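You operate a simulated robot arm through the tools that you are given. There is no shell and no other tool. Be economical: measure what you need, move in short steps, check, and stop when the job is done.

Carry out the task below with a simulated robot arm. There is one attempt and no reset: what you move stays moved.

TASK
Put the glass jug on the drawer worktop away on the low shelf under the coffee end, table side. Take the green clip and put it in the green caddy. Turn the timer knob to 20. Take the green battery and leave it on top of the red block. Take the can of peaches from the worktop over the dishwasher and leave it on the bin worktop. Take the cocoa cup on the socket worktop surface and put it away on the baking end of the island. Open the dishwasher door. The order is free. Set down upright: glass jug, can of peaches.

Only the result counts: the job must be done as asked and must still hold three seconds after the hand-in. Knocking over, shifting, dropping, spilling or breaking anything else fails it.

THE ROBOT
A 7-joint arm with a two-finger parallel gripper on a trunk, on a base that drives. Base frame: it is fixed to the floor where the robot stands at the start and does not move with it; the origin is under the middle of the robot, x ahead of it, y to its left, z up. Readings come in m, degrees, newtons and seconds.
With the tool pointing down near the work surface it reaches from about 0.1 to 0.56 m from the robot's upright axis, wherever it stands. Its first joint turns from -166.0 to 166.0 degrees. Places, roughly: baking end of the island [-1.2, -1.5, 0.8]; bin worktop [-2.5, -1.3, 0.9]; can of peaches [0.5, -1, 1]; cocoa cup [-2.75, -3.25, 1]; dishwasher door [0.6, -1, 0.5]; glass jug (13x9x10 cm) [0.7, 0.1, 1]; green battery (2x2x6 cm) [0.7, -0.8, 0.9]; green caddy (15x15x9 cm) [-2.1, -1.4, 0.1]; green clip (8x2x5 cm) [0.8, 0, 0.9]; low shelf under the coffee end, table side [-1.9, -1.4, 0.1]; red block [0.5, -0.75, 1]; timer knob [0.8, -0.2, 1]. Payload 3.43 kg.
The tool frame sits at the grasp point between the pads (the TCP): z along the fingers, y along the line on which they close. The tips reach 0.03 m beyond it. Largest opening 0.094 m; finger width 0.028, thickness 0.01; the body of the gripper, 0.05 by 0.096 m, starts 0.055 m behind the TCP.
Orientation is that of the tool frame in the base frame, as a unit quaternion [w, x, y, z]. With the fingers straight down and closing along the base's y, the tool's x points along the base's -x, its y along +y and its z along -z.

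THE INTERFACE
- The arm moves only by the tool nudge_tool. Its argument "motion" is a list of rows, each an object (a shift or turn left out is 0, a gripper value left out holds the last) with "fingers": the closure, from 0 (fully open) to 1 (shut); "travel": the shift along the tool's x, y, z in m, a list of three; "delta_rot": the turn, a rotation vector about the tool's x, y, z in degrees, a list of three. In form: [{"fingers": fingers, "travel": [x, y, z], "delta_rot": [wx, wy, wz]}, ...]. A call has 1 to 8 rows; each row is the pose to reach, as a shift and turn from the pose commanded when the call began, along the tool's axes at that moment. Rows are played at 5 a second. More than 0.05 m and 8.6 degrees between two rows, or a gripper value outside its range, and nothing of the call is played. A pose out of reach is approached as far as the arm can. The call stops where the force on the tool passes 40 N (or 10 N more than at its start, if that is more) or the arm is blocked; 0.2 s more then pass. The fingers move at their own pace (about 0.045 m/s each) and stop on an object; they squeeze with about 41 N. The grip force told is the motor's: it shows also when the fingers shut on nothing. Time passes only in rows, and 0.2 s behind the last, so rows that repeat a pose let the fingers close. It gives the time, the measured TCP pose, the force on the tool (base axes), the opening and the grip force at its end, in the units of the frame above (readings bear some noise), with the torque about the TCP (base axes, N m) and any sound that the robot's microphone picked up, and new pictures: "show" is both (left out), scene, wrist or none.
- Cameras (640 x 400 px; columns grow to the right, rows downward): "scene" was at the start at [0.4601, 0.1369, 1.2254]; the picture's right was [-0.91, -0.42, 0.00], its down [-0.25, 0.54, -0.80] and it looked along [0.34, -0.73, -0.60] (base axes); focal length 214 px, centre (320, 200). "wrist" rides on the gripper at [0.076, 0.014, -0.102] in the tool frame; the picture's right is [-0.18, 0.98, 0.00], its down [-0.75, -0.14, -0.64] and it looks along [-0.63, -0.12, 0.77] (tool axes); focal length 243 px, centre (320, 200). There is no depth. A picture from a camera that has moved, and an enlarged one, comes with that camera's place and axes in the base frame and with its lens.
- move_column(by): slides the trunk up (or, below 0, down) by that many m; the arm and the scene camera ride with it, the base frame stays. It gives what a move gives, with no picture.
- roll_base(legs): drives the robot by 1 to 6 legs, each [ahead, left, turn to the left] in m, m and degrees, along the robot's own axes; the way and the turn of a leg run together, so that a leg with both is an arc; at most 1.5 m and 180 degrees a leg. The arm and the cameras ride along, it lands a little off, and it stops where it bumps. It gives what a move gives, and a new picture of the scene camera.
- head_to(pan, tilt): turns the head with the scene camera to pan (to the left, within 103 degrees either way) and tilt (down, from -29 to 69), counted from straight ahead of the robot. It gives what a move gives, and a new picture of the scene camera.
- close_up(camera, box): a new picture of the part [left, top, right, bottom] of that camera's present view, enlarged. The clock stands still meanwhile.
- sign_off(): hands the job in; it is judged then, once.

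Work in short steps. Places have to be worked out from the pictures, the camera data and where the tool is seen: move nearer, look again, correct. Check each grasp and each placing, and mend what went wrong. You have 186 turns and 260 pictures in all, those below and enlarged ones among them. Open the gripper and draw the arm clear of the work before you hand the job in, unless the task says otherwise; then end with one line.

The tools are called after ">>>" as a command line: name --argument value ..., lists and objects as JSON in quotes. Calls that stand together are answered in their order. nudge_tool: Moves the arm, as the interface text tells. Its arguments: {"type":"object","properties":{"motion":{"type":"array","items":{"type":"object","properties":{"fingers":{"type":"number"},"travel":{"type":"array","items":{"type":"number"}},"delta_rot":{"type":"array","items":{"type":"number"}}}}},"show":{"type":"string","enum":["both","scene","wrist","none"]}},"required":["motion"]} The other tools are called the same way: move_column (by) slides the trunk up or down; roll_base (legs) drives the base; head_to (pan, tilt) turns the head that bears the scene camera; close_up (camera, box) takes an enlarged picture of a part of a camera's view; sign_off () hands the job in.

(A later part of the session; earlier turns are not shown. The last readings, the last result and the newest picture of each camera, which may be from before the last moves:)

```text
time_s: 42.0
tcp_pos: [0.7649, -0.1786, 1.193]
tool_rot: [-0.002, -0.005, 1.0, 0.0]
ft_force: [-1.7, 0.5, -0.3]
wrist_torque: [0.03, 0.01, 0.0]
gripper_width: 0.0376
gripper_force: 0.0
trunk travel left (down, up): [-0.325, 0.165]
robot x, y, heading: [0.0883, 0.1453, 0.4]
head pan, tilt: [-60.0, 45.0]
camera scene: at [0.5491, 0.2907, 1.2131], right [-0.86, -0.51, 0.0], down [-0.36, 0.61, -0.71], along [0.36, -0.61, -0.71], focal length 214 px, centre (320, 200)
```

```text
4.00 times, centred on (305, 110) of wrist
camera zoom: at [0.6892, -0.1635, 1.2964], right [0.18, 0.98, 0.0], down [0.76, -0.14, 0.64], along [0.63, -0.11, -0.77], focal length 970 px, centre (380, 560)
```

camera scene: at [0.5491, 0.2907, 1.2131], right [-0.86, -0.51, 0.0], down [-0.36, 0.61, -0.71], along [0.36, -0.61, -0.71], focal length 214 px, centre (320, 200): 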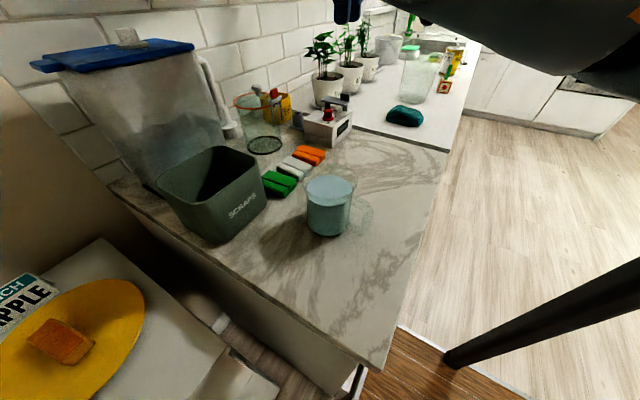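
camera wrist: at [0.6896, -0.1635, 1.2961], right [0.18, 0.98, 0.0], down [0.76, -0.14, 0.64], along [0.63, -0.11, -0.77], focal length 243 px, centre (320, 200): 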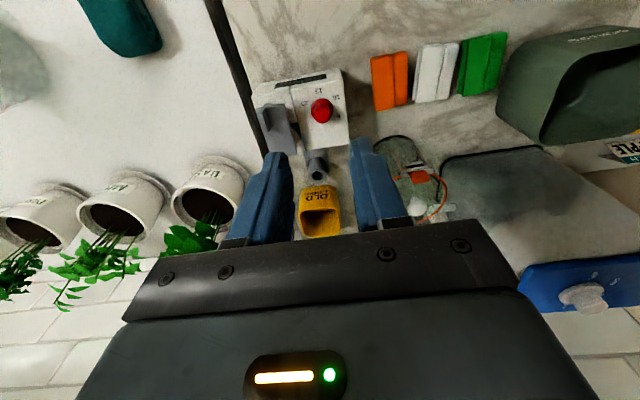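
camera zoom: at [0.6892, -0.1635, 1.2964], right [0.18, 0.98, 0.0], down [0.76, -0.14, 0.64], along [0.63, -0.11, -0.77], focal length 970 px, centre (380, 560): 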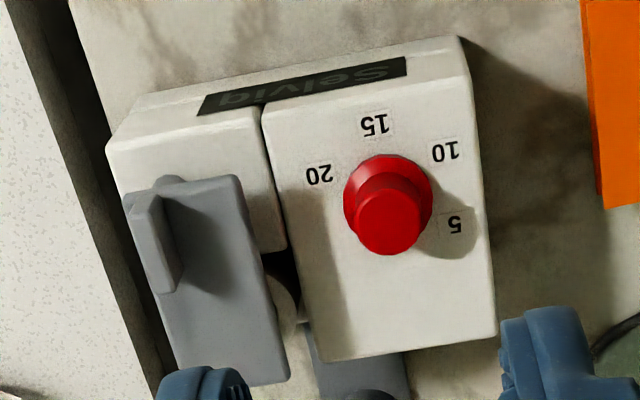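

I zoom in further for any mark on the knob.

>>> close_up --camera "wrist" --box '[300, 85, 340, 130]'

>>> close_up --camera "scene" --box '[295, 90, 360, 150]'

```text
8.89 times, centred on (320, 108) of wrist
camera zoom: at [0.6892, -0.1635, 1.2964], right [0.18, 0.98, 0.0], down [0.76, -0.14, 0.64], along [0.63, -0.11, -0.77], focal length 2157 px, centre (320, 1022)
```

zoom: 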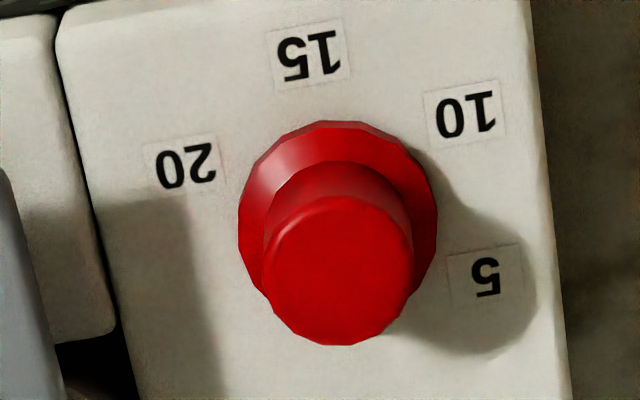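

```text
6.67 times, centred on (328, 120) of scene
camera zoom: at [0.5491, 0.2907, 1.2131], right [-0.86, -0.51, 0.0], down [-0.36, 0.61, -0.71], along [0.36, -0.61, -0.71], focal length 1430 px, centre (270, 733)
```

zoom: 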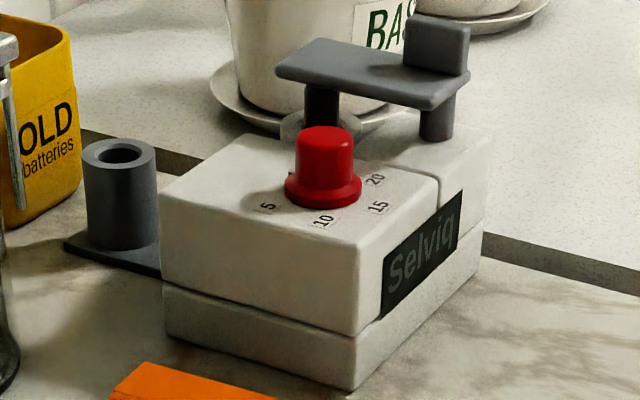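

The labels sit on a circle about [0.807,-0.180]: 15 at 180°, 10 at 120°, 5 at 60°, 20 at 240° (60° apart), so 0 would be on the hidden far side. I rotate the wrist CCW to look at that side of the knob (and test the range).

>>> nudge_tool --motion '[{"delta_rot": [0, 0, -8.5]}, {"delta_rot": [0, 0, -17]}, {"delta_rot": [0, 0, -25.5]}, {"delta_rot": [0, 0, -34]}, {"delta_rot": [0, 0, -42.5]}, {"delta_rot": [0, 0, -51]}, {"delta_rot": [0, 0, -59.5]}, {"delta_rot": [0, 0, -68]}]' --show "wrist"

```text
time_s: 43.8
tcp_pos: [0.7672, -0.1762, 1.1937]
tool_rot: [-0.002, -0.564, 0.826, 0.001]
ft_force: [0.0, -0.2, -0.6]
wrist_torque: [-0.02, 0.01, 0.0]
gripper_width: 0.0373
gripper_force: 0.2
trunk travel left (down, up): [-0.325, 0.165]
robot x, y, heading: [0.0853, 0.1382, 0.4]
head pan, tilt: [-60.0, 45.0]
camera wrist: at [0.7255, -0.2419, 1.2967], right [-0.85, 0.53, 0.0], down [0.41, 0.65, 0.64], along [0.34, 0.54, -0.77], focal length 243 px, centre (320, 200)
```

wrist: 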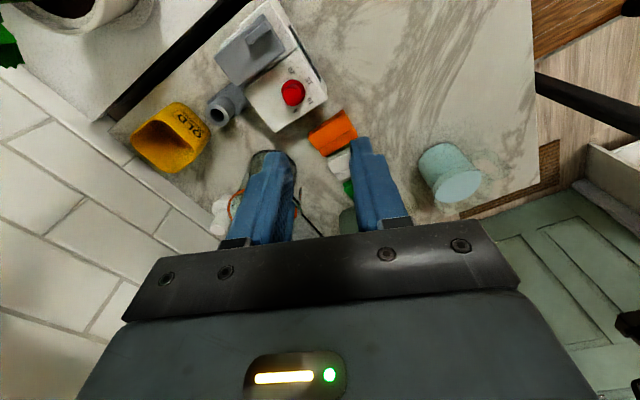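

>>> close_up --camera "wrist" --box '[265, 65, 325, 120]'

```text
7.27 times, centred on (295, 92) of wrist
camera zoom: at [0.7255, -0.2419, 1.2967], right [-0.85, 0.53, 0.0], down [0.41, 0.65, 0.64], along [0.34, 0.54, -0.77], focal length 1764 px, centre (502, 982)
```

zoom: 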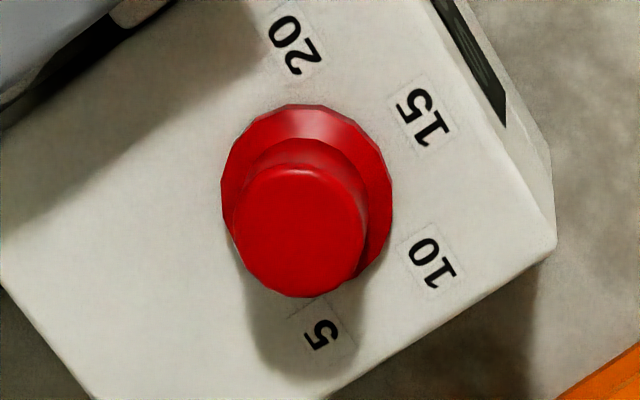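

No mark seen yet; only the far (+x) sector is unseen. I rotate further to look from the wall side.

>>> nudge_tool --motion '[{"delta_rot": [0, 0, -8.5]}, {"delta_rot": [0, 0, -17]}, {"delta_rot": [0, 0, -25.5]}, {"delta_rot": [0, 0, -34]}, {"delta_rot": [0, 0, -42.5]}, {"delta_rot": [0, 0, -51]}, {"delta_rot": [0, 0, -59.5]}, {"delta_rot": [0, 0, -68]}]' --show "wrist"

```text
time_s: 45.6
tcp_pos: [0.7669, -0.1769, 1.1937]
tool_rot: [0.003, 0.929, -0.369, -0.004]
ft_force: [-0.7, 0.8, -0.2]
wrist_torque: [0.0, 0.01, 0.0]
gripper_width: 0.0374
gripper_force: 0.1
trunk travel left (down, up): [-0.325, 0.165]
robot x, y, heading: [0.0841, 0.1376, 0.5]
head pan, tilt: [-60.0, 45.0]
camera wrist: at [0.8131, -0.2383, 1.2955], right [-0.81, -0.59, 0.01], down [-0.44, 0.62, 0.64], along [-0.39, 0.52, -0.76], focal length 243 px, centre (320, 200)
```

wrist: 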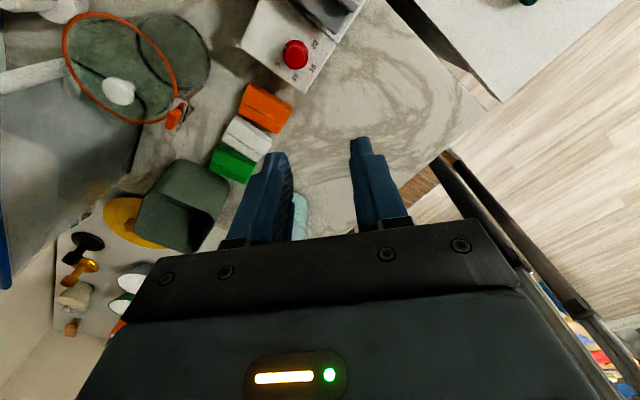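

>>> close_up --camera "wrist" --box '[270, 30, 325, 85]'

```text
7.27 times, centred on (298, 58) of wrist
camera zoom: at [0.8131, -0.2383, 1.2955], right [-0.81, -0.59, 0.01], down [-0.44, 0.62, 0.64], along [-0.39, 0.52, -0.76], focal length 1764 px, centre (484, 1236)
```

zoom: 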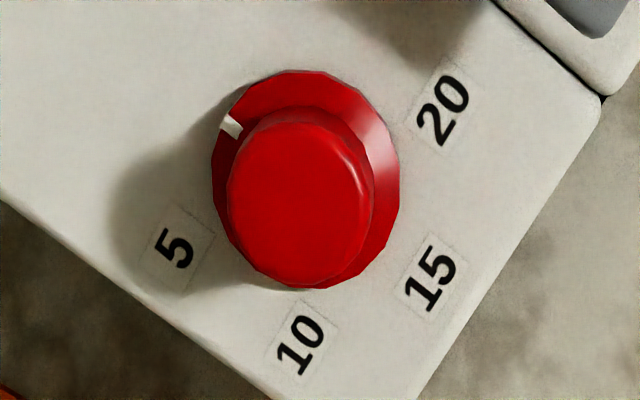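

Found: the white mark is at az ≈ 2–4°, i.e. at 0, so 20 needs about +237° CCW. I turn the wrist back for two grasps of ~119° each.

>>> nudge_tool --motion '[{"delta_rot": [0, 0, 8.5]}, {"delta_rot": [0, 0, 17]}, {"delta_rot": [0, 0, 25.5]}, {"delta_rot": [0, 0, 34]}, {"delta_rot": [0, 0, 42.5]}, {"delta_rot": [0, 0, 51]}, {"delta_rot": [0, 0, 59.5]}, {"delta_rot": [0, 0, 68]}]' --show "none"

>>> nudge_tool --motion '[{"delta_rot": [0, 0, 8.5]}, {"delta_rot": [0, 0, 17]}, {"delta_rot": [0, 0, 25.5]}, {"delta_rot": [0, 0, 34]}, {"delta_rot": [0, 0, 42.5]}, {"delta_rot": [0, 0, 51]}, {"delta_rot": [0, 0, 58]}]' --show "none"

```text
time_s: 47.4
tcp_pos: [0.7661, -0.1763, 1.1949]
tool_rot: [-0.001, -0.562, 0.827, 0.0]
ft_force: [-0.1, -0.5, 0.5]
wrist_torque: [-0.02, 0.0, -0.03]
gripper_width: 0.0377
gripper_force: 0.1
trunk travel left (down, up): [-0.325, 0.165]
robot x, y, heading: [0.0796, 0.1436, 0.6]
head pan, tilt: [-60.0, 45.0]
```

```text
time_s: 49.0
tcp_pos: [0.7661, -0.1762, 1.1944]
tool_rot: [-0.001, -0.089, 0.996, 0.0]
ft_force: [-0.2, 0.5, -0.6]
wrist_torque: [0.0, 0.02, -0.01]
gripper_width: 0.0377
gripper_force: 0.0
trunk travel left (down, up): [-0.325, 0.165]
robot x, y, heading: [0.0856, 0.1419, 0.4]
head pan, tilt: [-60.0, 45.0]
```

Yaw is now +10°. I move above the knob centre [0.806,-0.180] down to z≈1.06 and look.

>>> nudge_tool --motion '[{"travel": [-0.02, -0.006, 0.03]}, {"travel": [-0.0387, -0.011, 0.06]}, {"travel": [-0.0387, -0.011, 0.095]}, {"travel": [-0.0387, -0.011, 0.13]}]' --show "both"

```text
time_s: 50.0
tcp_pos: [0.8071, -0.1795, 1.0639]
tool_rot: [-0.001, -0.09, 0.996, 0.0]
ft_force: [0.2, -0.5, 0.0]
wrist_torque: [-0.01, -0.01, 0.0]
gripper_width: 0.0377
gripper_force: 0.0
trunk travel left (down, up): [-0.325, 0.165]
robot x, y, heading: [0.0911, 0.1409, 0.3]
head pan, tilt: [-60.0, 45.0]
camera scene: at [0.5489, 0.2907, 1.2132], right [-0.86, -0.51, 0.0], down [-0.36, 0.61, -0.71], along [0.36, -0.61, -0.71], focal length 214 px, centre (320, 200)
camera wrist: at [0.729, -0.1794, 1.1663], right [0.0, 1.0, 0.0], down [0.77, 0.0, 0.64], along [0.64, 0.0, -0.77], focal length 243 px, centre (320, 200)
```

scene: 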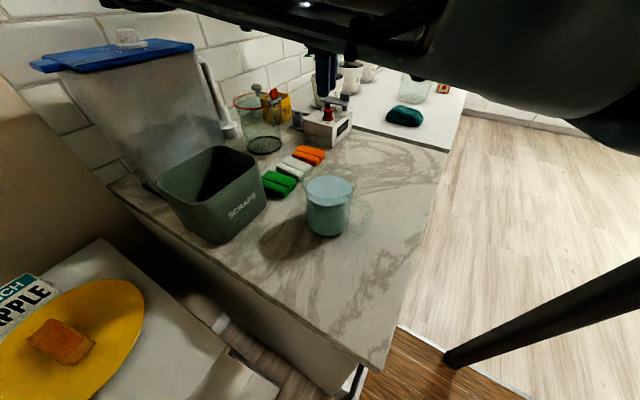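
wrist: 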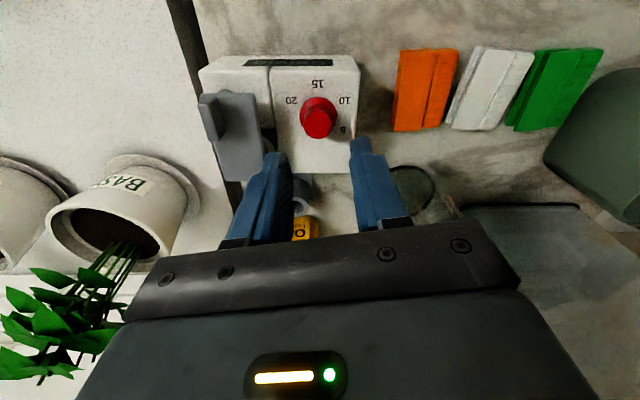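

Knob centre re-estimated ≈[0.804,-0.1805]. I descend to z≈1.007 and close on the cap.

>>> nudge_tool --motion '[{"travel": [0.003, -0.0005, 0.03]}, {"travel": [0.003, -0.0005, 0.05]}, {"travel": [0.003, -0.0005, 0.057]}]' --show "wrist"

>>> close_up --camera "scene" --box '[280, 60, 380, 150]'

```text
time_s: 50.8
tcp_pos: [0.8017, -0.1793, 1.0073]
tool_rot: [-0.003, -0.091, 0.996, 0.0]
ft_force: [-0.4, 0.9, 1.0]
wrist_torque: [-0.03, -0.01, 0.01]
gripper_width: 0.0375
gripper_force: 0.1
trunk travel left (down, up): [-0.325, 0.165]
robot x, y, heading: [0.0896, 0.1445, 0.4]
head pan, tilt: [-60.0, 45.0]
camera wrist: at [0.7255, -0.18, 1.1093], right [0.0, 1.0, 0.0], down [0.77, 0.0, 0.64], along [0.64, 0.0, -0.77], focal length 243 px, centre (320, 200)
```

wrist: 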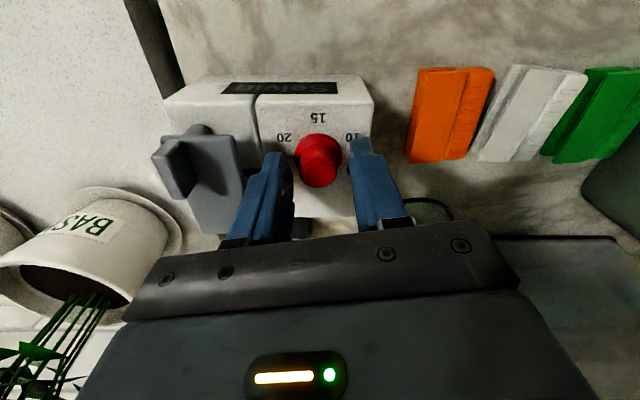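

```text
4.44 times, centred on (330, 105) of scene
camera zoom: at [0.5491, 0.2907, 1.2131], right [-0.86, -0.51, 0.0], down [-0.36, 0.61, -0.71], along [0.36, -0.61, -0.71], focal length 953 px, centre (276, 622)
```

zoom: 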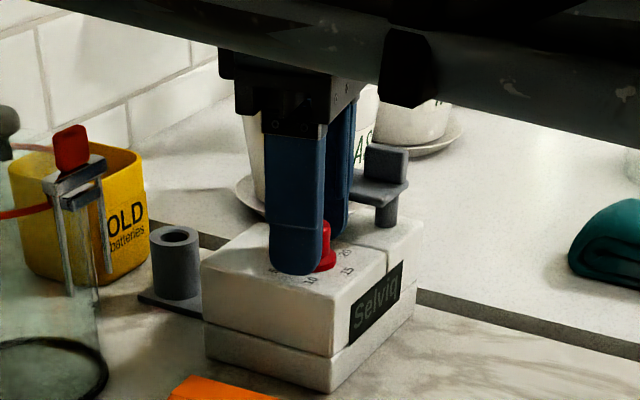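

Fingers straddle the cap. I close.

>>> nudge_tool --motion '[{"fingers": 1}, {"fingers": 1}, {"fingers": 1}, {"fingers": 1}]' --show "wrist"

```text
time_s: 51.8
tcp_pos: [0.8027, -0.1813, 1.0079]
tool_rot: [-0.001, -0.091, 0.996, -0.002]
ft_force: [3.5, -10.7, 17.3]
wrist_torque: [-0.19, 0.11, 0.01]
gripper_width: 0.0219
gripper_force: 45.1
trunk travel left (down, up): [-0.325, 0.165]
robot x, y, heading: [0.0877, 0.1413, 0.5]
head pan, tilt: [-60.0, 45.0]
camera wrist: at [0.7254, -0.1806, 1.1106], right [0.0, 1.0, 0.0], down [0.77, 0.0, 0.64], along [0.64, 0.0, -0.77], focal length 243 px, centre (320, 200)
```

wrist: 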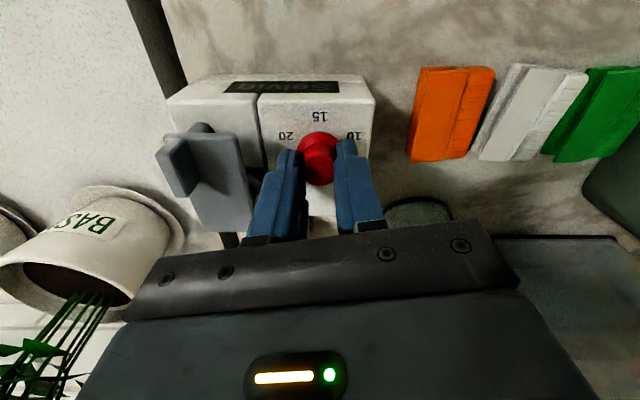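

Gripped at 22 mm with some side load; I relieve it by a small shift and re-read.

>>> nudge_tool --motion '[{"travel": [0, -0.0015, -0.001]}, {"travel": [0, -0.0015, -0.001]}]' --show "none"

```text
time_s: 52.4
tcp_pos: [0.8022, -0.1814, 1.008]
tool_rot: [-0.001, -0.092, 0.996, 0.001]
ft_force: [-3.7, -1.3, 10.2]
wrist_torque: [0.05, -1.0, -0.01]
gripper_width: 0.0215
gripper_force: 45.0
trunk travel left (down, up): [-0.325, 0.165]
robot x, y, heading: [0.0876, 0.1429, 0.5]
head pan, tilt: [-60.0, 45.0]
```

Load relieved. Turn CCW by 60°.

>>> nudge_tool --motion '[{"delta_rot": [0, 0, -8.5]}, {"delta_rot": [0, 0, -17]}, {"delta_rot": [0, 0, -25.5]}, {"delta_rot": [0, 0, -34]}, {"delta_rot": [0, 0, -42.5]}, {"delta_rot": [0, 0, -51]}, {"delta_rot": [0, 0, -59.5]}]' --show "wrist"

```text
time_s: 54.0
tcp_pos: [0.8022, -0.1806, 1.0078]
tool_rot: [0.0, -0.574, 0.819, 0.002]
ft_force: [-6.1, 19.1, -5.1]
wrist_torque: [-0.2, 0.43, 0.03]
gripper_width: 0.0214
gripper_force: 45.2
trunk travel left (down, up): [-0.325, 0.165]
robot x, y, heading: [0.0864, 0.1435, 0.4]
head pan, tilt: [-60.0, 45.0]
camera wrist: at [0.7636, -0.2479, 1.1105], right [-0.86, 0.51, 0.0], down [0.39, 0.66, 0.64], along [0.32, 0.56, -0.77], focal length 243 px, centre (320, 200)
```

wrist: 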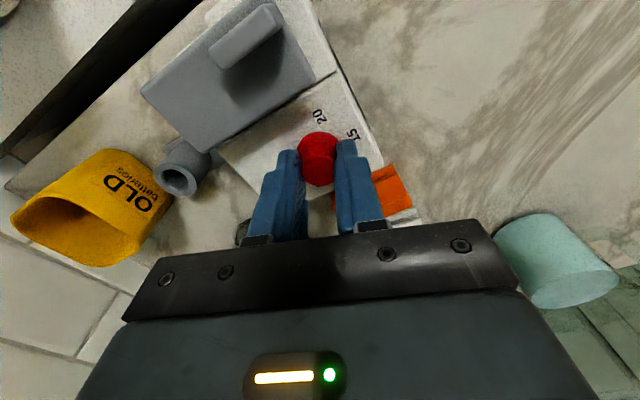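

The knob is turning with the wrist. I relieve the side load slightly and turn another 60°.

>>> nudge_tool --motion '[{"travel": [-0.0015, 0.0012, 0], "delta_rot": [0, 0, 0]}, {"travel": [-0.0015, 0.0012, 0], "delta_rot": [0, 0, -8.5]}, {"travel": [-0.0015, 0.0012, 0], "delta_rot": [0, 0, -17]}, {"travel": [-0.0015, 0.0012, 0], "delta_rot": [0, 0, -25.5]}, {"travel": [-0.0015, 0.0012, 0], "delta_rot": [0, 0, -34]}, {"travel": [-0.0015, 0.0012, 0], "delta_rot": [0, 0, -42.5]}, {"travel": [-0.0015, 0.0012, 0], "delta_rot": [0, 0, -51]}, {"travel": [-0.0015, 0.0012, 0], "delta_rot": [0, 0, -59.5]}]' --show "wrist"

```text
time_s: 55.8
tcp_pos: [0.8024, -0.1812, 1.0083]
tool_rot: [0.001, 0.905, -0.425, -0.002]
ft_force: [-5.9, 2.3, -15.7]
wrist_torque: [-0.66, -0.39, -0.03]
gripper_width: 0.0216
gripper_force: 44.3
trunk travel left (down, up): [-0.325, 0.165]
robot x, y, heading: [0.0875, 0.1382, 0.6]
head pan, tilt: [-60.0, 45.0]
camera wrist: at [0.8399, -0.2487, 1.1105], right [-0.87, -0.48, 0.0], down [-0.37, 0.67, 0.64], along [-0.31, 0.56, -0.77], focal length 243 px, centre (320, 200)
```

wrist: 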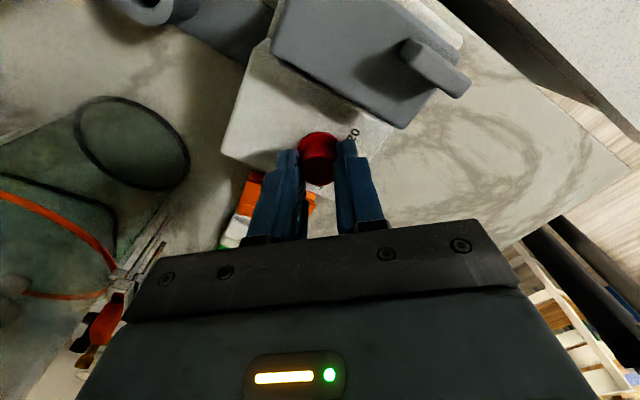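

Turned to yaw 130°. I open, rise 4.5 cm, and start rotating back.

>>> nudge_tool --motion '[{"fingers": 0.6}, {"fingers": 0.6}, {"travel": [0, 0, -0.045]}, {"travel": [0, 0, -0.045], "delta_rot": [0, 0, 8.5]}, {"travel": [0, 0, -0.045], "delta_rot": [0, 0, 17]}, {"travel": [0, 0, -0.045], "delta_rot": [0, 0, 25.5]}, {"travel": [0, 0, -0.045], "delta_rot": [0, 0, 34]}, {"travel": [0, 0, -0.045], "delta_rot": [0, 0, 42.5]}]' --show "none"

>>> nudge_tool --motion '[{"delta_rot": [0, 0, 8.5]}, {"delta_rot": [0, 0, 17]}, {"delta_rot": [0, 0, 25.5]}, {"delta_rot": [0, 0, 34]}, {"delta_rot": [0, 0, 42.5]}, {"delta_rot": [0, 0, 51]}, {"delta_rot": [0, 0, 59.5]}, {"delta_rot": [0, 0, 68]}]' --show "wrist"

>>> close_up --camera "wrist" --box '[270, 60, 370, 150]'

```text
time_s: 57.6
tcp_pos: [0.803, -0.1804, 1.0537]
tool_rot: [-0.001, -0.687, 0.727, 0.001]
ft_force: [0.2, 0.1, 0.3]
wrist_torque: [0.0, 0.02, -0.01]
gripper_width: 0.0374
gripper_force: 0.1
trunk travel left (down, up): [-0.325, 0.165]
robot x, y, heading: [0.083, 0.1388, 0.5]
head pan, tilt: [-60.0, 45.0]
```

```text
time_s: 59.4
tcp_pos: [0.8021, -0.1811, 1.0533]
tool_rot: [-0.001, -0.163, 0.987, -0.001]
ft_force: [0.3, -0.7, -0.5]
wrist_torque: [-0.02, -0.02, -0.01]
gripper_width: 0.0378
gripper_force: 0.1
trunk travel left (down, up): [-0.325, 0.165]
robot x, y, heading: [0.0853, 0.1383, 0.7]
head pan, tilt: [-60.0, 45.0]
camera wrist: at [0.7264, -0.1913, 1.1561], right [-0.14, 0.99, 0.0], down [0.76, 0.11, 0.64], along [0.63, 0.09, -0.77], focal length 243 px, centre (320, 200)
```

wrist: 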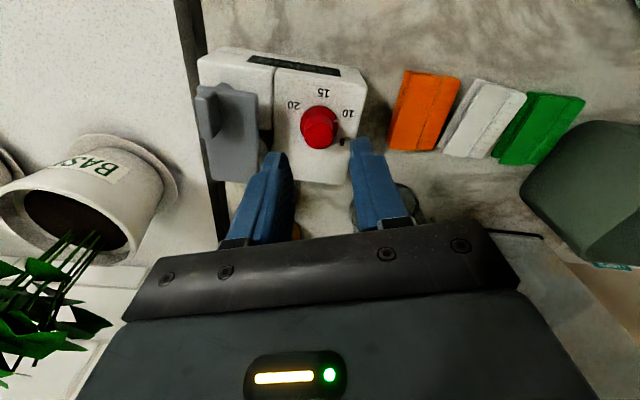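

```text
4.44 times, centred on (320, 105) of wrist
camera zoom: at [0.7264, -0.1913, 1.1561], right [-0.14, 0.99, 0.0], down [0.76, 0.11, 0.64], along [0.63, 0.09, -0.77], focal length 1078 px, centre (320, 622)
```

zoom: 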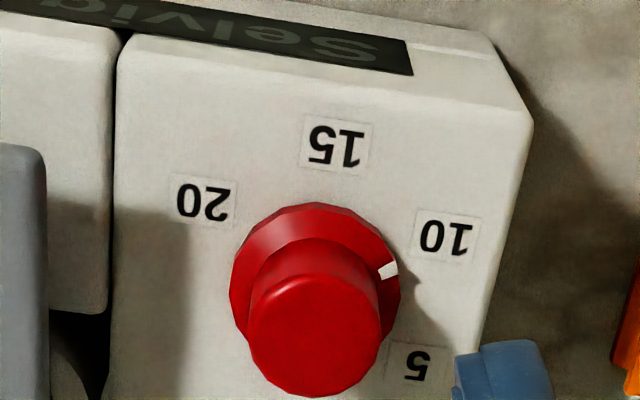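

The mark now points at 10, exactly as expected. I rotate back the last 8.5°, descend, and regrip.

>>> nudge_tool --motion '[{"travel": [0, 0, 0.01], "delta_rot": [0, 0, 8.5]}, {"travel": [-0.0, 0, 0.035], "delta_rot": [0, 0, 8.5]}, {"travel": [0, 0, 0.045], "delta_rot": [0, 0, 8.5]}, {"travel": [0, 0, 0.045], "delta_rot": [0, 0, 8.5], "fingers": 1}, {"travel": [0, 0, 0.045], "delta_rot": [0, 0, 8.5]}, {"travel": [0, 0, 0.045], "delta_rot": [0, 0, 8.5]}, {"travel": [0, 0, 0.045], "delta_rot": [0, 0, 8.5]}]' --show "none"

```text
time_s: 61.0
tcp_pos: [0.8005, -0.1816, 1.0094]
tool_rot: [-0.002, -0.091, 0.996, 0.001]
ft_force: [-2.9, 9.0, 0.6]
wrist_torque: [0.34, 0.02, 0.01]
gripper_width: 0.0211
gripper_force: 44.8
trunk travel left (down, up): [-0.325, 0.165]
robot x, y, heading: [0.0866, 0.1422, 0.8]
head pan, tilt: [-60.0, 45.0]
```

Regripped with small side load; turn 60° with a 1 mm relief.

>>> nudge_tool --motion '[{"travel": [0, 0.001, 0], "delta_rot": [0, 0, -4]}, {"travel": [0, 0.001, 0], "delta_rot": [0, 0, -12]}, {"travel": [0, 0.001, 0], "delta_rot": [0, 0, -20]}, {"travel": [0, 0.001, 0], "delta_rot": [0, 0, -28]}, {"travel": [0, 0.001, 0], "delta_rot": [0, 0, -36]}, {"travel": [0, 0.001, 0], "delta_rot": [0, 0, -44]}, {"travel": [0, 0.001, 0], "delta_rot": [0, 0, -52]}, {"travel": [0, 0.001, 0], "delta_rot": [0, 0, -60]}]' --show "none"

```text
time_s: 62.8
tcp_pos: [0.8021, -0.1832, 1.0103]
tool_rot: [-0.003, -0.578, 0.816, 0.0]
ft_force: [-6.5, -28.6, 2.9]
wrist_torque: [-1.19, 0.32, -0.06]
gripper_width: 0.0211
gripper_force: 45.0
trunk travel left (down, up): [-0.325, 0.165]
robot x, y, heading: [0.0844, 0.1378, 0.4]
head pan, tilt: [-60.0, 45.0]
```

Side load −29 N in y: I shift 2.5 mm to relieve it, then continue 60°.

>>> nudge_tool --motion '[{"travel": [0.0025, -0.0005, 0]}, {"travel": [0.0025, -0.0005, 0], "delta_rot": [0, 0, -8]}, {"travel": [0.0025, -0.0005, 0], "delta_rot": [0, 0, -16.5]}, {"travel": [0.0025, -0.0005, 0], "delta_rot": [0, 0, -25]}, {"travel": [0.0025, -0.0005, 0], "delta_rot": [0, 0, -33.5]}, {"travel": [0.0025, -0.0005, 0], "delta_rot": [0, 0, -42]}, {"travel": [0.0025, -0.0005, 0], "delta_rot": [0, 0, -50]}, {"travel": [0.0025, -0.0005, 0], "delta_rot": [0, 0, -58]}]' --show "none"

```text
time_s: 64.6
tcp_pos: [0.8021, -0.1832, 1.0093]
tool_rot: [0.002, 0.902, -0.433, 0.0]
ft_force: [6.0, -13.4, 13.0]
wrist_torque: [-0.39, -0.13, 0.02]
gripper_width: 0.0214
gripper_force: 44.9
trunk travel left (down, up): [-0.325, 0.165]
robot x, y, heading: [0.0837, 0.1439, 0.2]
head pan, tilt: [-60.0, 45.0]
```

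Release, rise and rotate partly back to inspect.

>>> nudge_tool --motion '[{"fingers": 0.6}, {"fingers": 0.6}, {"travel": [0, 0, -0.045]}, {"travel": [0, 0, -0.085], "delta_rot": [0, 0, 8.5]}, {"travel": [0, 0, -0.12], "delta_rot": [0, 0, 17]}, {"travel": [0, 0, -0.12], "delta_rot": [0, 0, 25.5]}, {"travel": [0, 0, -0.12], "delta_rot": [0, 0, 34]}, {"travel": [0, 0, -0.12], "delta_rot": [0, 0, 42.5]}]' --show "none"

>>> nudge_tool --motion '[{"delta_rot": [0, 0, 8.5]}, {"delta_rot": [0, 0, 17]}, {"delta_rot": [0, 0, 25.5]}, {"delta_rot": [0, 0, 34]}, {"delta_rot": [0, 0, 42.5]}, {"delta_rot": [0, 0, 51]}, {"delta_rot": [0, 0, 59.5]}, {"delta_rot": [0, 0, 68]}]' --show "wrist"

>>> close_up --camera "wrist" --box '[270, 60, 370, 150]'

```text
time_s: 66.4
tcp_pos: [0.8027, -0.181, 1.1298]
tool_rot: [-0.002, -0.68, 0.733, 0.002]
ft_force: [-0.1, 0.4, -0.1]
wrist_torque: [0.01, -0.01, 0.02]
gripper_width: 0.0377
gripper_force: 0.1
trunk travel left (down, up): [-0.325, 0.165]
robot x, y, heading: [0.0872, 0.1399, 0.6]
head pan, tilt: [-60.0, 45.0]
```

```text
time_s: 68.2
tcp_pos: [0.8023, -0.1813, 1.1292]
tool_rot: [-0.002, -0.155, 0.988, 0.001]
ft_force: [0.2, 0.2, -0.7]
wrist_torque: [-0.03, 0.02, 0.0]
gripper_width: 0.0377
gripper_force: 0.1
trunk travel left (down, up): [-0.325, 0.165]
robot x, y, heading: [0.0875, 0.1421, 0.4]
head pan, tilt: [-60.0, 45.0]
camera wrist: at [0.726, -0.1913, 1.2313], right [-0.13, 0.99, 0.0], down [0.76, 0.1, 0.64], along [0.63, 0.08, -0.77], focal length 243 px, centre (320, 200)
```

wrist: 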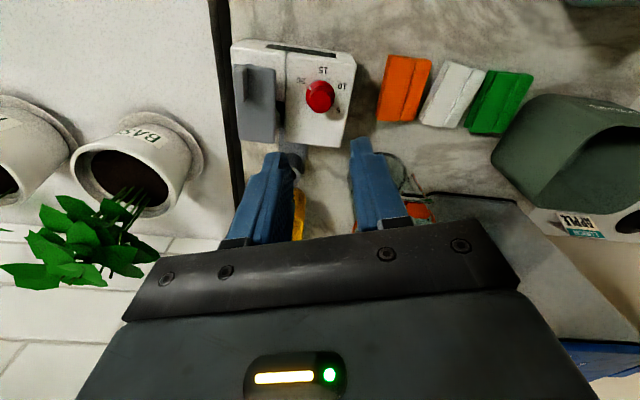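

```text
4.44 times, centred on (320, 105) of wrist
camera zoom: at [0.726, -0.1913, 1.2313], right [-0.13, 0.99, 0.0], down [0.76, 0.1, 0.64], along [0.63, 0.08, -0.77], focal length 1078 px, centre (320, 622)
```

zoom: 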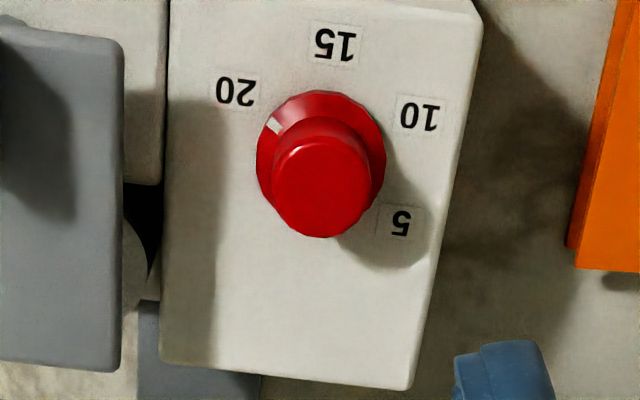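

The mark points at 20 (≈238° vs 240°). Next the green clip; zoom to see its shape and gaps to its neighbours.

>>> close_up --camera "wrist" --box '[360, 30, 560, 160]'

>>> close_up --camera "scene" --box '[240, 130, 370, 240]'

```text
3.08 times, centred on (460, 95) of wrist
camera zoom: at [0.726, -0.1913, 1.2313], right [-0.13, 0.99, 0.0], down [0.76, 0.1, 0.64], along [0.63, 0.08, -0.77], focal length 746 px, centre (-111, 523)
```

zoom: 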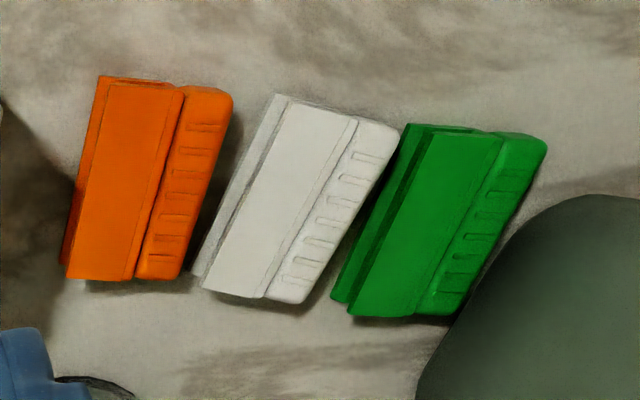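

```text
3.64 times, centred on (305, 185) of scene
camera zoom: at [0.5491, 0.2907, 1.2131], right [-0.86, -0.51, 0.0], down [-0.36, 0.61, -0.71], along [0.36, -0.61, -0.71], focal length 780 px, centre (374, 254)
```

zoom: 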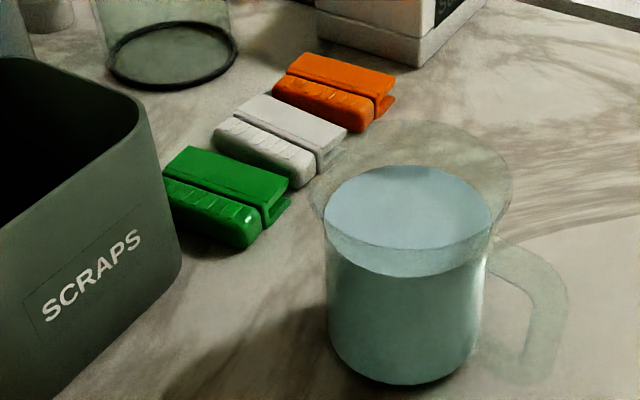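

Clip is at ≈[0.795,0.034], long axis about 7° off x, too tight to its neighbour for gripping across, so I'll grip along its length. I move above it while rotating.

>>> nudge_tool --motion '[{"travel": [-0.0074, 0.0259, 0], "delta_rot": [0, 0, -8.5], "fingers": 0}, {"travel": [-0.0148, 0.0518, 0], "delta_rot": [0, 0, -17]}, {"travel": [-0.0221, 0.0776, 0], "delta_rot": [0, 0, -25.5]}, {"travel": [-0.0295, 0.1035, 0], "delta_rot": [0, 0, -34]}, {"travel": [-0.037, 0.129, 0], "delta_rot": [0, 0, -42.5]}, {"travel": [-0.0442, 0.1553, 0], "delta_rot": [0, 0, -51]}, {"travel": [-0.0516, 0.1811, 0], "delta_rot": [0, 0, -59.5]}, {"travel": [-0.059, 0.207, 0], "delta_rot": [0, 0, -68]}]' --show "wrist"

```text
time_s: 69.7
tcp_pos: [0.7627, -0.0788, 1.1298]
tool_rot: [-0.002, -0.524, 0.852, 0.001]
ft_force: [0.0, -0.2, 0.2]
wrist_torque: [0.0, -0.02, 0.0]
gripper_width: 0.0937
gripper_force: 0.1
trunk travel left (down, up): [-0.325, 0.165]
robot x, y, heading: [0.0897, 0.1429, 0.6]
head pan, tilt: [-60.0, 45.0]
stopped in row 7: the arm was blocked; the commanded pose is now the measured one
camera wrist: at [0.7159, -0.1388, 1.232], right [-0.8, 0.61, 0.0], down [0.47, 0.61, 0.64], along [0.39, 0.51, -0.77], focal length 243 px, centre (320, 200)
```

wrist: 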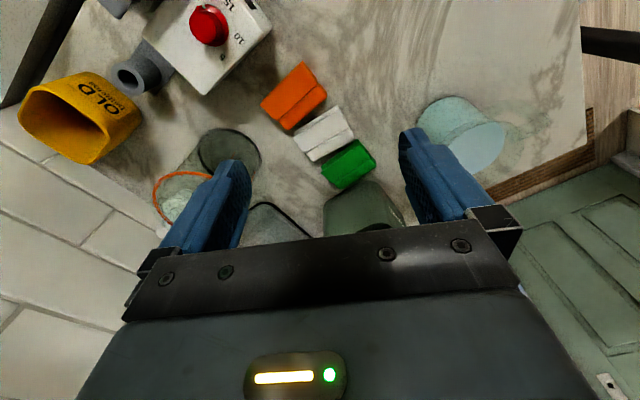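

Blocked by the head mast again (target too far left). I pull the arm back right and up, then drive the base further left.

>>> nudge_tool --motion '[{"travel": [0.033, -0.01, -0.02]}, {"travel": [0.066, -0.02, -0.04]}, {"travel": [0.1, -0.03, -0.06]}, {"travel": [0.133, -0.04, -0.08]}, {"travel": [0.165, -0.05, -0.09]}]' --show "none"

>>> head_to --pan 60 --tilt 60

```text
time_s: 70.9
tcp_pos: [0.736, -0.2474, 1.2201]
tool_rot: [-0.001, -0.527, 0.85, 0.0]
ft_force: [0.2, 0.4, -0.2]
wrist_torque: [-0.02, 0.02, 0.02]
gripper_width: 0.0938
gripper_force: 0.0
trunk travel left (down, up): [-0.325, 0.165]
robot x, y, heading: [0.0855, 0.1405, 0.4]
head pan, tilt: [-60.0, 45.0]
```

```text
time_s: 72.9
tcp_pos: [0.7368, -0.247, 1.2201]
tool_rot: [-0.002, -0.526, 0.85, 0.001]
ft_force: [-0.3, -0.7, -0.4]
wrist_torque: [0.03, -0.01, 0.0]
gripper_width: 0.0937
gripper_force: 0.1
trunk travel left (down, up): [-0.325, 0.165]
robot x, y, heading: [0.0891, 0.1439, 0.4]
head pan, tilt: [60.0, 60.0]
camera scene: at [0.5407, 0.4187, 1.1936], right [0.87, -0.49, 0.0], down [-0.43, -0.75, -0.5], along [0.25, 0.44, -0.87], focal length 214 px, centre (320, 200)
```

scene: 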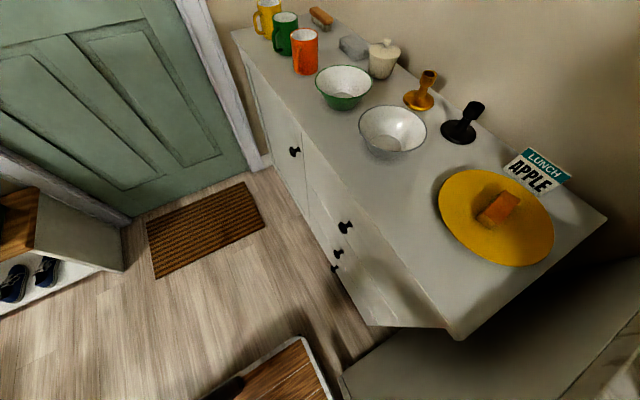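

The cabinet on the left is set back; the floor is clear. I drive 0.23 m left.

>>> roll_base --legs '[[0, 0.23, 0]]'

>>> nudge_tool --motion '[{"delta_rot": [0, 0, -8]}, {"delta_rot": [0, 0, -16]}, {"delta_rot": [0, 0, -24]}, {"delta_rot": [0, 0, -32.5]}]' --show "wrist"

```text
time_s: 74.7
tcp_pos: [0.7341, -0.0228, 1.221]
tool_rot: [-0.001, -0.525, 0.851, 0.0]
ft_force: [-1.0, 0.0, 0.4]
wrist_torque: [0.05, 0.02, 0.05]
gripper_width: 0.0938
gripper_force: 0.1
trunk travel left (down, up): [-0.325, 0.165]
robot x, y, heading: [0.0859, 0.3675, 0.4]
head pan, tilt: [60.0, 60.0]
camera scene: at [0.5393, 0.6435, 1.1936], right [0.87, -0.49, 0.0], down [-0.43, -0.75, -0.5], along [0.25, 0.43, -0.87], focal length 214 px, centre (320, 200)
```

scene: 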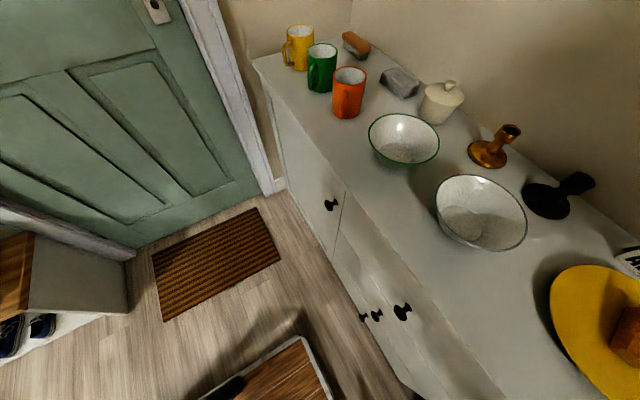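

```text
time_s: 75.7
tcp_pos: [0.7334, -0.0217, 1.2208]
tool_rot: [0.002, 0.744, -0.668, 0.0]
ft_force: [-0.5, 0.3, -0.5]
wrist_torque: [-0.01, 0.01, 0.02]
gripper_width: 0.0941
gripper_force: 0.1
trunk travel left (down, up): [-0.325, 0.165]
robot x, y, heading: [0.0846, 0.3667, 0.4]
head pan, tilt: [60.0, 60.0]
camera wrist: at [0.7279, -0.0994, 1.3238], right [-1.0, 0.08, 0.0], down [0.06, 0.77, 0.64], along [0.05, 0.64, -0.77], focal length 243 px, centre (320, 200)
```

wrist: 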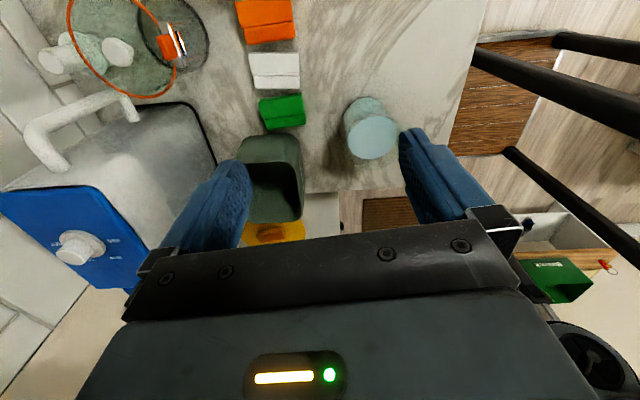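

Clip centre ≈[0.800,0.037]. I come down to z≈1.06 over its near half to check clearance to the scraps bin.

>>> nudge_tool --motion '[{"travel": [-0.02, -0.03, 0.03]}, {"travel": [-0.035, -0.055, 0.07]}, {"travel": [-0.044, -0.073, 0.11]}, {"travel": [-0.044, -0.073, 0.155]}]' --show "wrist"

>>> head_to --pan -70 --tilt 45

```text
time_s: 76.7
tcp_pos: [0.8015, 0.0283, 1.0661]
tool_rot: [0.002, 0.743, -0.67, 0.0]
ft_force: [0.0, 0.3, 0.2]
wrist_torque: [-0.02, -0.03, 0.0]
gripper_width: 0.0941
gripper_force: 0.2
trunk travel left (down, up): [-0.325, 0.165]
robot x, y, heading: [0.0853, 0.3688, 0.4]
head pan, tilt: [60.0, 60.0]
camera wrist: at [0.7953, -0.0487, 1.168], right [-1.0, 0.08, 0.0], down [0.06, 0.77, 0.64], along [0.05, 0.64, -0.77], focal length 243 px, centre (320, 200)
```

wrist: 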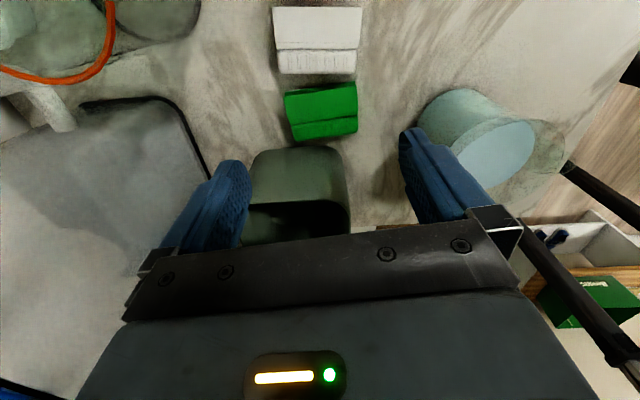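

```text
time_s: 78.8
tcp_pos: [0.8018, 0.0273, 1.0657]
tool_rot: [0.001, 0.743, -0.67, 0.0]
ft_force: [-0.6, -0.2, 0.7]
wrist_torque: [-0.01, -0.01, -0.02]
gripper_width: 0.0943
gripper_force: 0.1
trunk travel left (down, up): [-0.325, 0.165]
robot x, y, heading: [0.0834, 0.3702, 0.3]
head pan, tilt: [-70.0, 45.0]
camera scene: at [0.5348, 0.5094, 1.2131], right [-0.94, -0.35, 0.0], down [-0.25, 0.66, -0.71], along [0.25, -0.66, -0.71], focal length 214 px, centre (320, 200)
```

scene: 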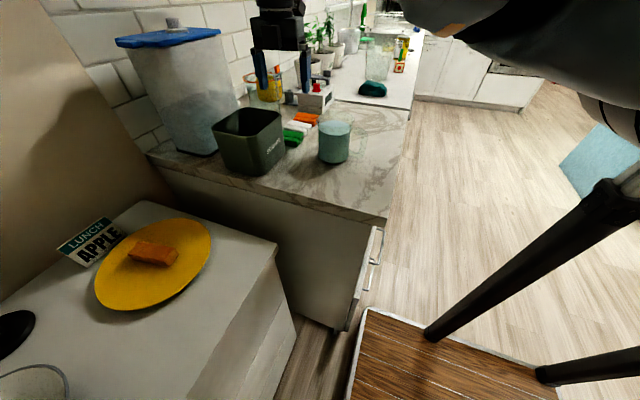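

The bin face is at y≈0.085, so there's enough room. I descend to z≈0.948 over the clip.

>>> nudge_tool --motion '[{"travel": [-0.006, 0, 0.04]}, {"travel": [-0.006, 0, 0.08]}, {"travel": [-0.006, 0, 0.105]}, {"travel": [-0.006, 0, 0.117]}]' --show "wrist"

```text
time_s: 79.8
tcp_pos: [0.7994, 0.0346, 0.9487]
tool_rot: [0.002, 0.742, -0.67, 0.0]
ft_force: [-2.9, 1.9, 14.4]
wrist_torque: [0.58, -0.25, 0.15]
gripper_width: 0.0941
gripper_force: 0.0
trunk travel left (down, up): [-0.325, 0.165]
robot x, y, heading: [0.0845, 0.3682, 0.4]
head pan, tilt: [-70.0, 45.0]
camera wrist: at [0.7941, -0.0426, 1.0525], right [-1.0, 0.08, 0.0], down [0.06, 0.77, 0.64], along [0.05, 0.64, -0.77], focal length 243 px, centre (320, 200)
```

wrist: 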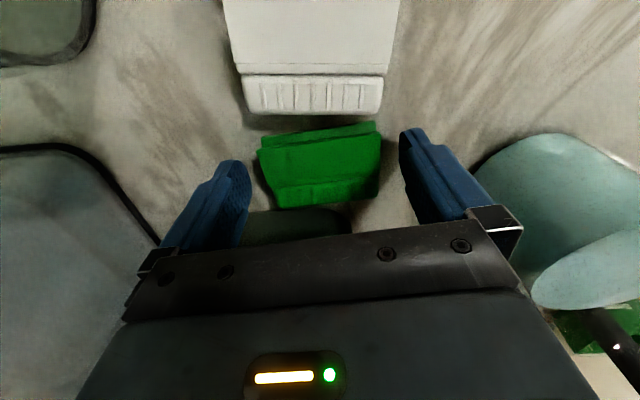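

Light upward contact (tips on the worktop, so it is at ≈0.919). I raise 2 mm and close.

>>> nudge_tool --motion '[{"travel": [0, 0, -0.002]}, {"travel": [0, 0, -0.002], "fingers": 1}, {"travel": [0, 0, -0.002], "fingers": 1}, {"travel": [0, 0, -0.002], "fingers": 1}]' --show "wrist"

```text
time_s: 80.8
tcp_pos: [0.8006, 0.0346, 0.9491]
tool_rot: [0.002, 0.742, -0.67, 0.0]
ft_force: [-0.7, -0.4, 0.5]
wrist_torque: [0.02, -0.01, 0.01]
gripper_width: 0.0689
gripper_force: 40.8
trunk travel left (down, up): [-0.325, 0.165]
robot x, y, heading: [0.0862, 0.3684, 0.6]
head pan, tilt: [-70.0, 45.0]
camera wrist: at [0.7948, -0.0426, 1.0527], right [-1.0, 0.08, 0.0], down [0.06, 0.77, 0.64], along [0.05, 0.64, -0.77], focal length 243 px, centre (320, 200)
```

wrist: 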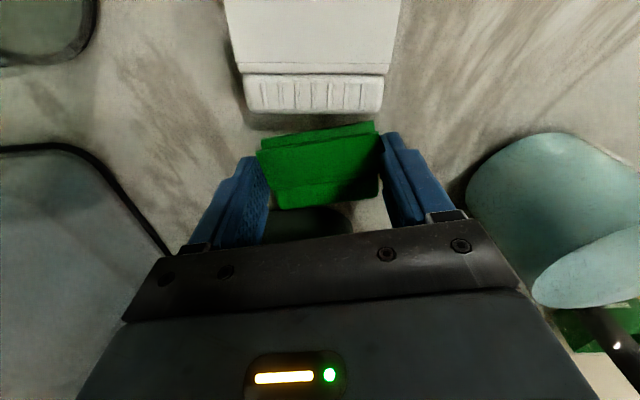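

Clip gripped (6.9 cm). I lift straight up 20 cm.

>>> nudge_tool --motion '[{"travel": [0, 0, -0.04]}, {"travel": [0, 0, -0.085]}, {"travel": [0, 0, -0.13]}, {"travel": [0, 0, -0.175]}, {"travel": [0, 0, -0.22]}]' --show "wrist"

```text
time_s: 82.0
tcp_pos: [0.8022, 0.0376, 1.1691]
tool_rot: [0.001, 0.742, -0.67, -0.001]
ft_force: [-0.2, 1.1, -0.5]
wrist_torque: [0.01, 0.01, -0.04]
gripper_width: 0.0688
gripper_force: 40.9
trunk travel left (down, up): [-0.325, 0.165]
robot x, y, heading: [0.0806, 0.3671, 0.5]
head pan, tilt: [-70.0, 45.0]
camera wrist: at [0.7948, -0.0409, 1.2717], right [-1.0, 0.08, 0.0], down [0.06, 0.76, 0.64], along [0.05, 0.64, -0.77], focal length 243 px, centre (320, 200)
```

wrist: 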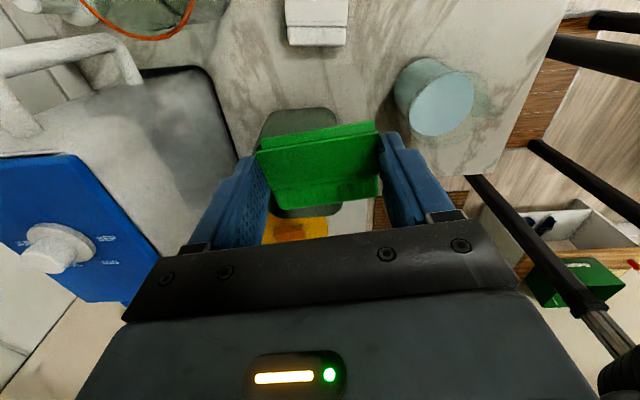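

Clip held. I retract the arm over the robot's front edge before driving.

>>> nudge_tool --motion '[{"travel": [0.007, 0.042, -0.005]}, {"travel": [0.014, 0.084, -0.01]}, {"travel": [0.021, 0.126, -0.015]}, {"travel": [0.028, 0.168, -0.02]}, {"travel": [0.035, 0.21, -0.03]}, {"travel": [0.042, 0.252, -0.04]}, {"travel": [0.048, 0.294, -0.05]}, {"travel": [0.054, 0.336, -0.06]}]' --show "none"

>>> head_to --pan -103 --tilt 20

```text
time_s: 83.8
tcp_pos: [0.4757, -0.0514, 1.2231]
tool_rot: [0.015, 0.745, -0.667, -0.021]
ft_force: [0.3, 0.0, 0.3]
wrist_torque: [-0.05, 0.0, -0.01]
gripper_width: 0.0688
gripper_force: 41.2
trunk travel left (down, up): [-0.325, 0.165]
robot x, y, heading: [0.0831, 0.3683, 0.7]
head pan, tilt: [-70.0, 45.0]
```

```text
time_s: 84.7
tcp_pos: [0.4727, -0.0522, 1.2198]
tool_rot: [0.01, 0.743, -0.669, -0.023]
ft_force: [-0.9, -0.1, 0.3]
wrist_torque: [-0.02, 0.0, 0.0]
gripper_width: 0.0689
gripper_force: 40.9
trunk travel left (down, up): [-0.325, 0.165]
robot x, y, heading: [0.0822, 0.3671, 0.5]
head pan, tilt: [-103.0, 20.0]
camera scene: at [0.4862, 0.4946, 1.2517], right [-0.98, 0.22, 0.0], down [0.07, 0.33, -0.94], along [-0.2, -0.92, -0.34], focal length 214 px, centre (320, 200)
```

scene: 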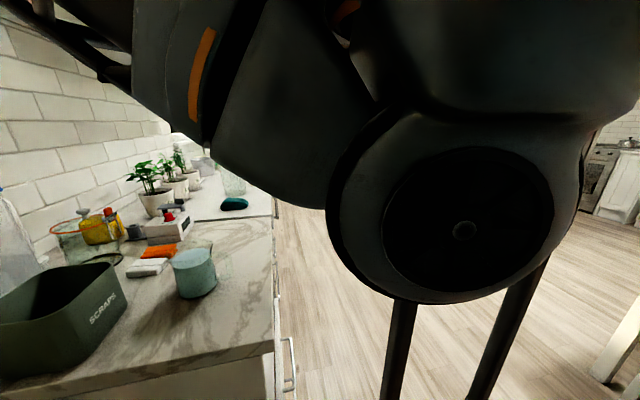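

I back away from the counter to open floor and turn toward the island to survey it.

>>> roll_base --legs '[[-0.35, 0, 0], [0, -0.85, 0], [0, 0, -120]]'

>>> head_to --pan 0 --tilt 25

```text
time_s: 96.2
tcp_pos: [-0.8048, -0.6228, 1.2204]
tool_rot: [0.015, 0.215, 0.976, 0.02]
ft_force: [-0.1, 0.0, -0.8]
wrist_torque: [-0.01, 0.01, 0.01]
gripper_width: 0.0689
gripper_force: 41.5
trunk travel left (down, up): [-0.325, 0.165]
robot x, y, heading: [-0.2435, -0.5, -120.5]
head pan, tilt: [-103.0, 20.0]
camera scene: at [-0.3405, -0.9117, 1.2518], right [0.69, 0.73, 0.0], down [0.25, -0.23, -0.94], along [-0.68, 0.64, -0.34], focal length 214 px, centre (320, 200)
```

scene: 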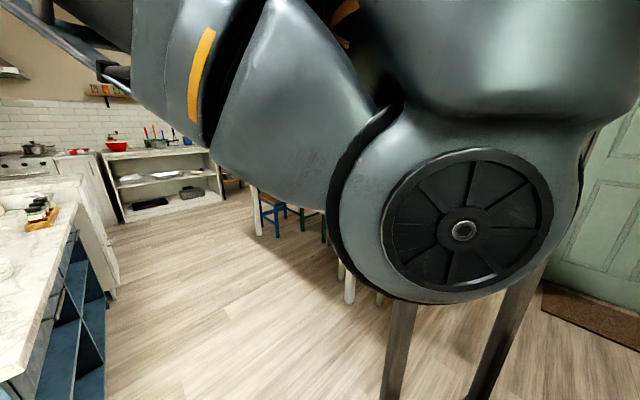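

```text
time_s: 98.0
tcp_pos: [-0.8045, -0.6242, 1.2183]
tool_rot: [0.016, 0.214, 0.976, 0.024]
ft_force: [-0.6, 1.3, -0.7]
wrist_torque: [0.01, 0.0, -0.05]
gripper_width: 0.0687
gripper_force: 41.2
trunk travel left (down, up): [-0.325, 0.165]
robot x, y, heading: [-0.2451, -0.5054, -120.3]
head pan, tilt: [0.0, 25.0]
camera scene: at [-0.3193, -1.0551, 1.2437], right [-0.86, 0.51, 0.0], down [0.21, 0.36, -0.91], along [-0.46, -0.78, -0.42], focal length 214 px, centre (320, 200)
```

scene: 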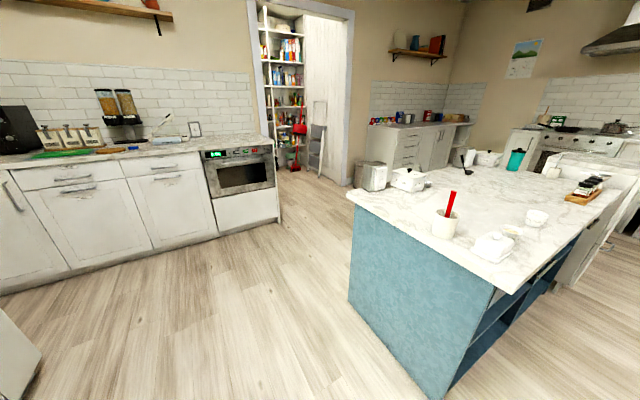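

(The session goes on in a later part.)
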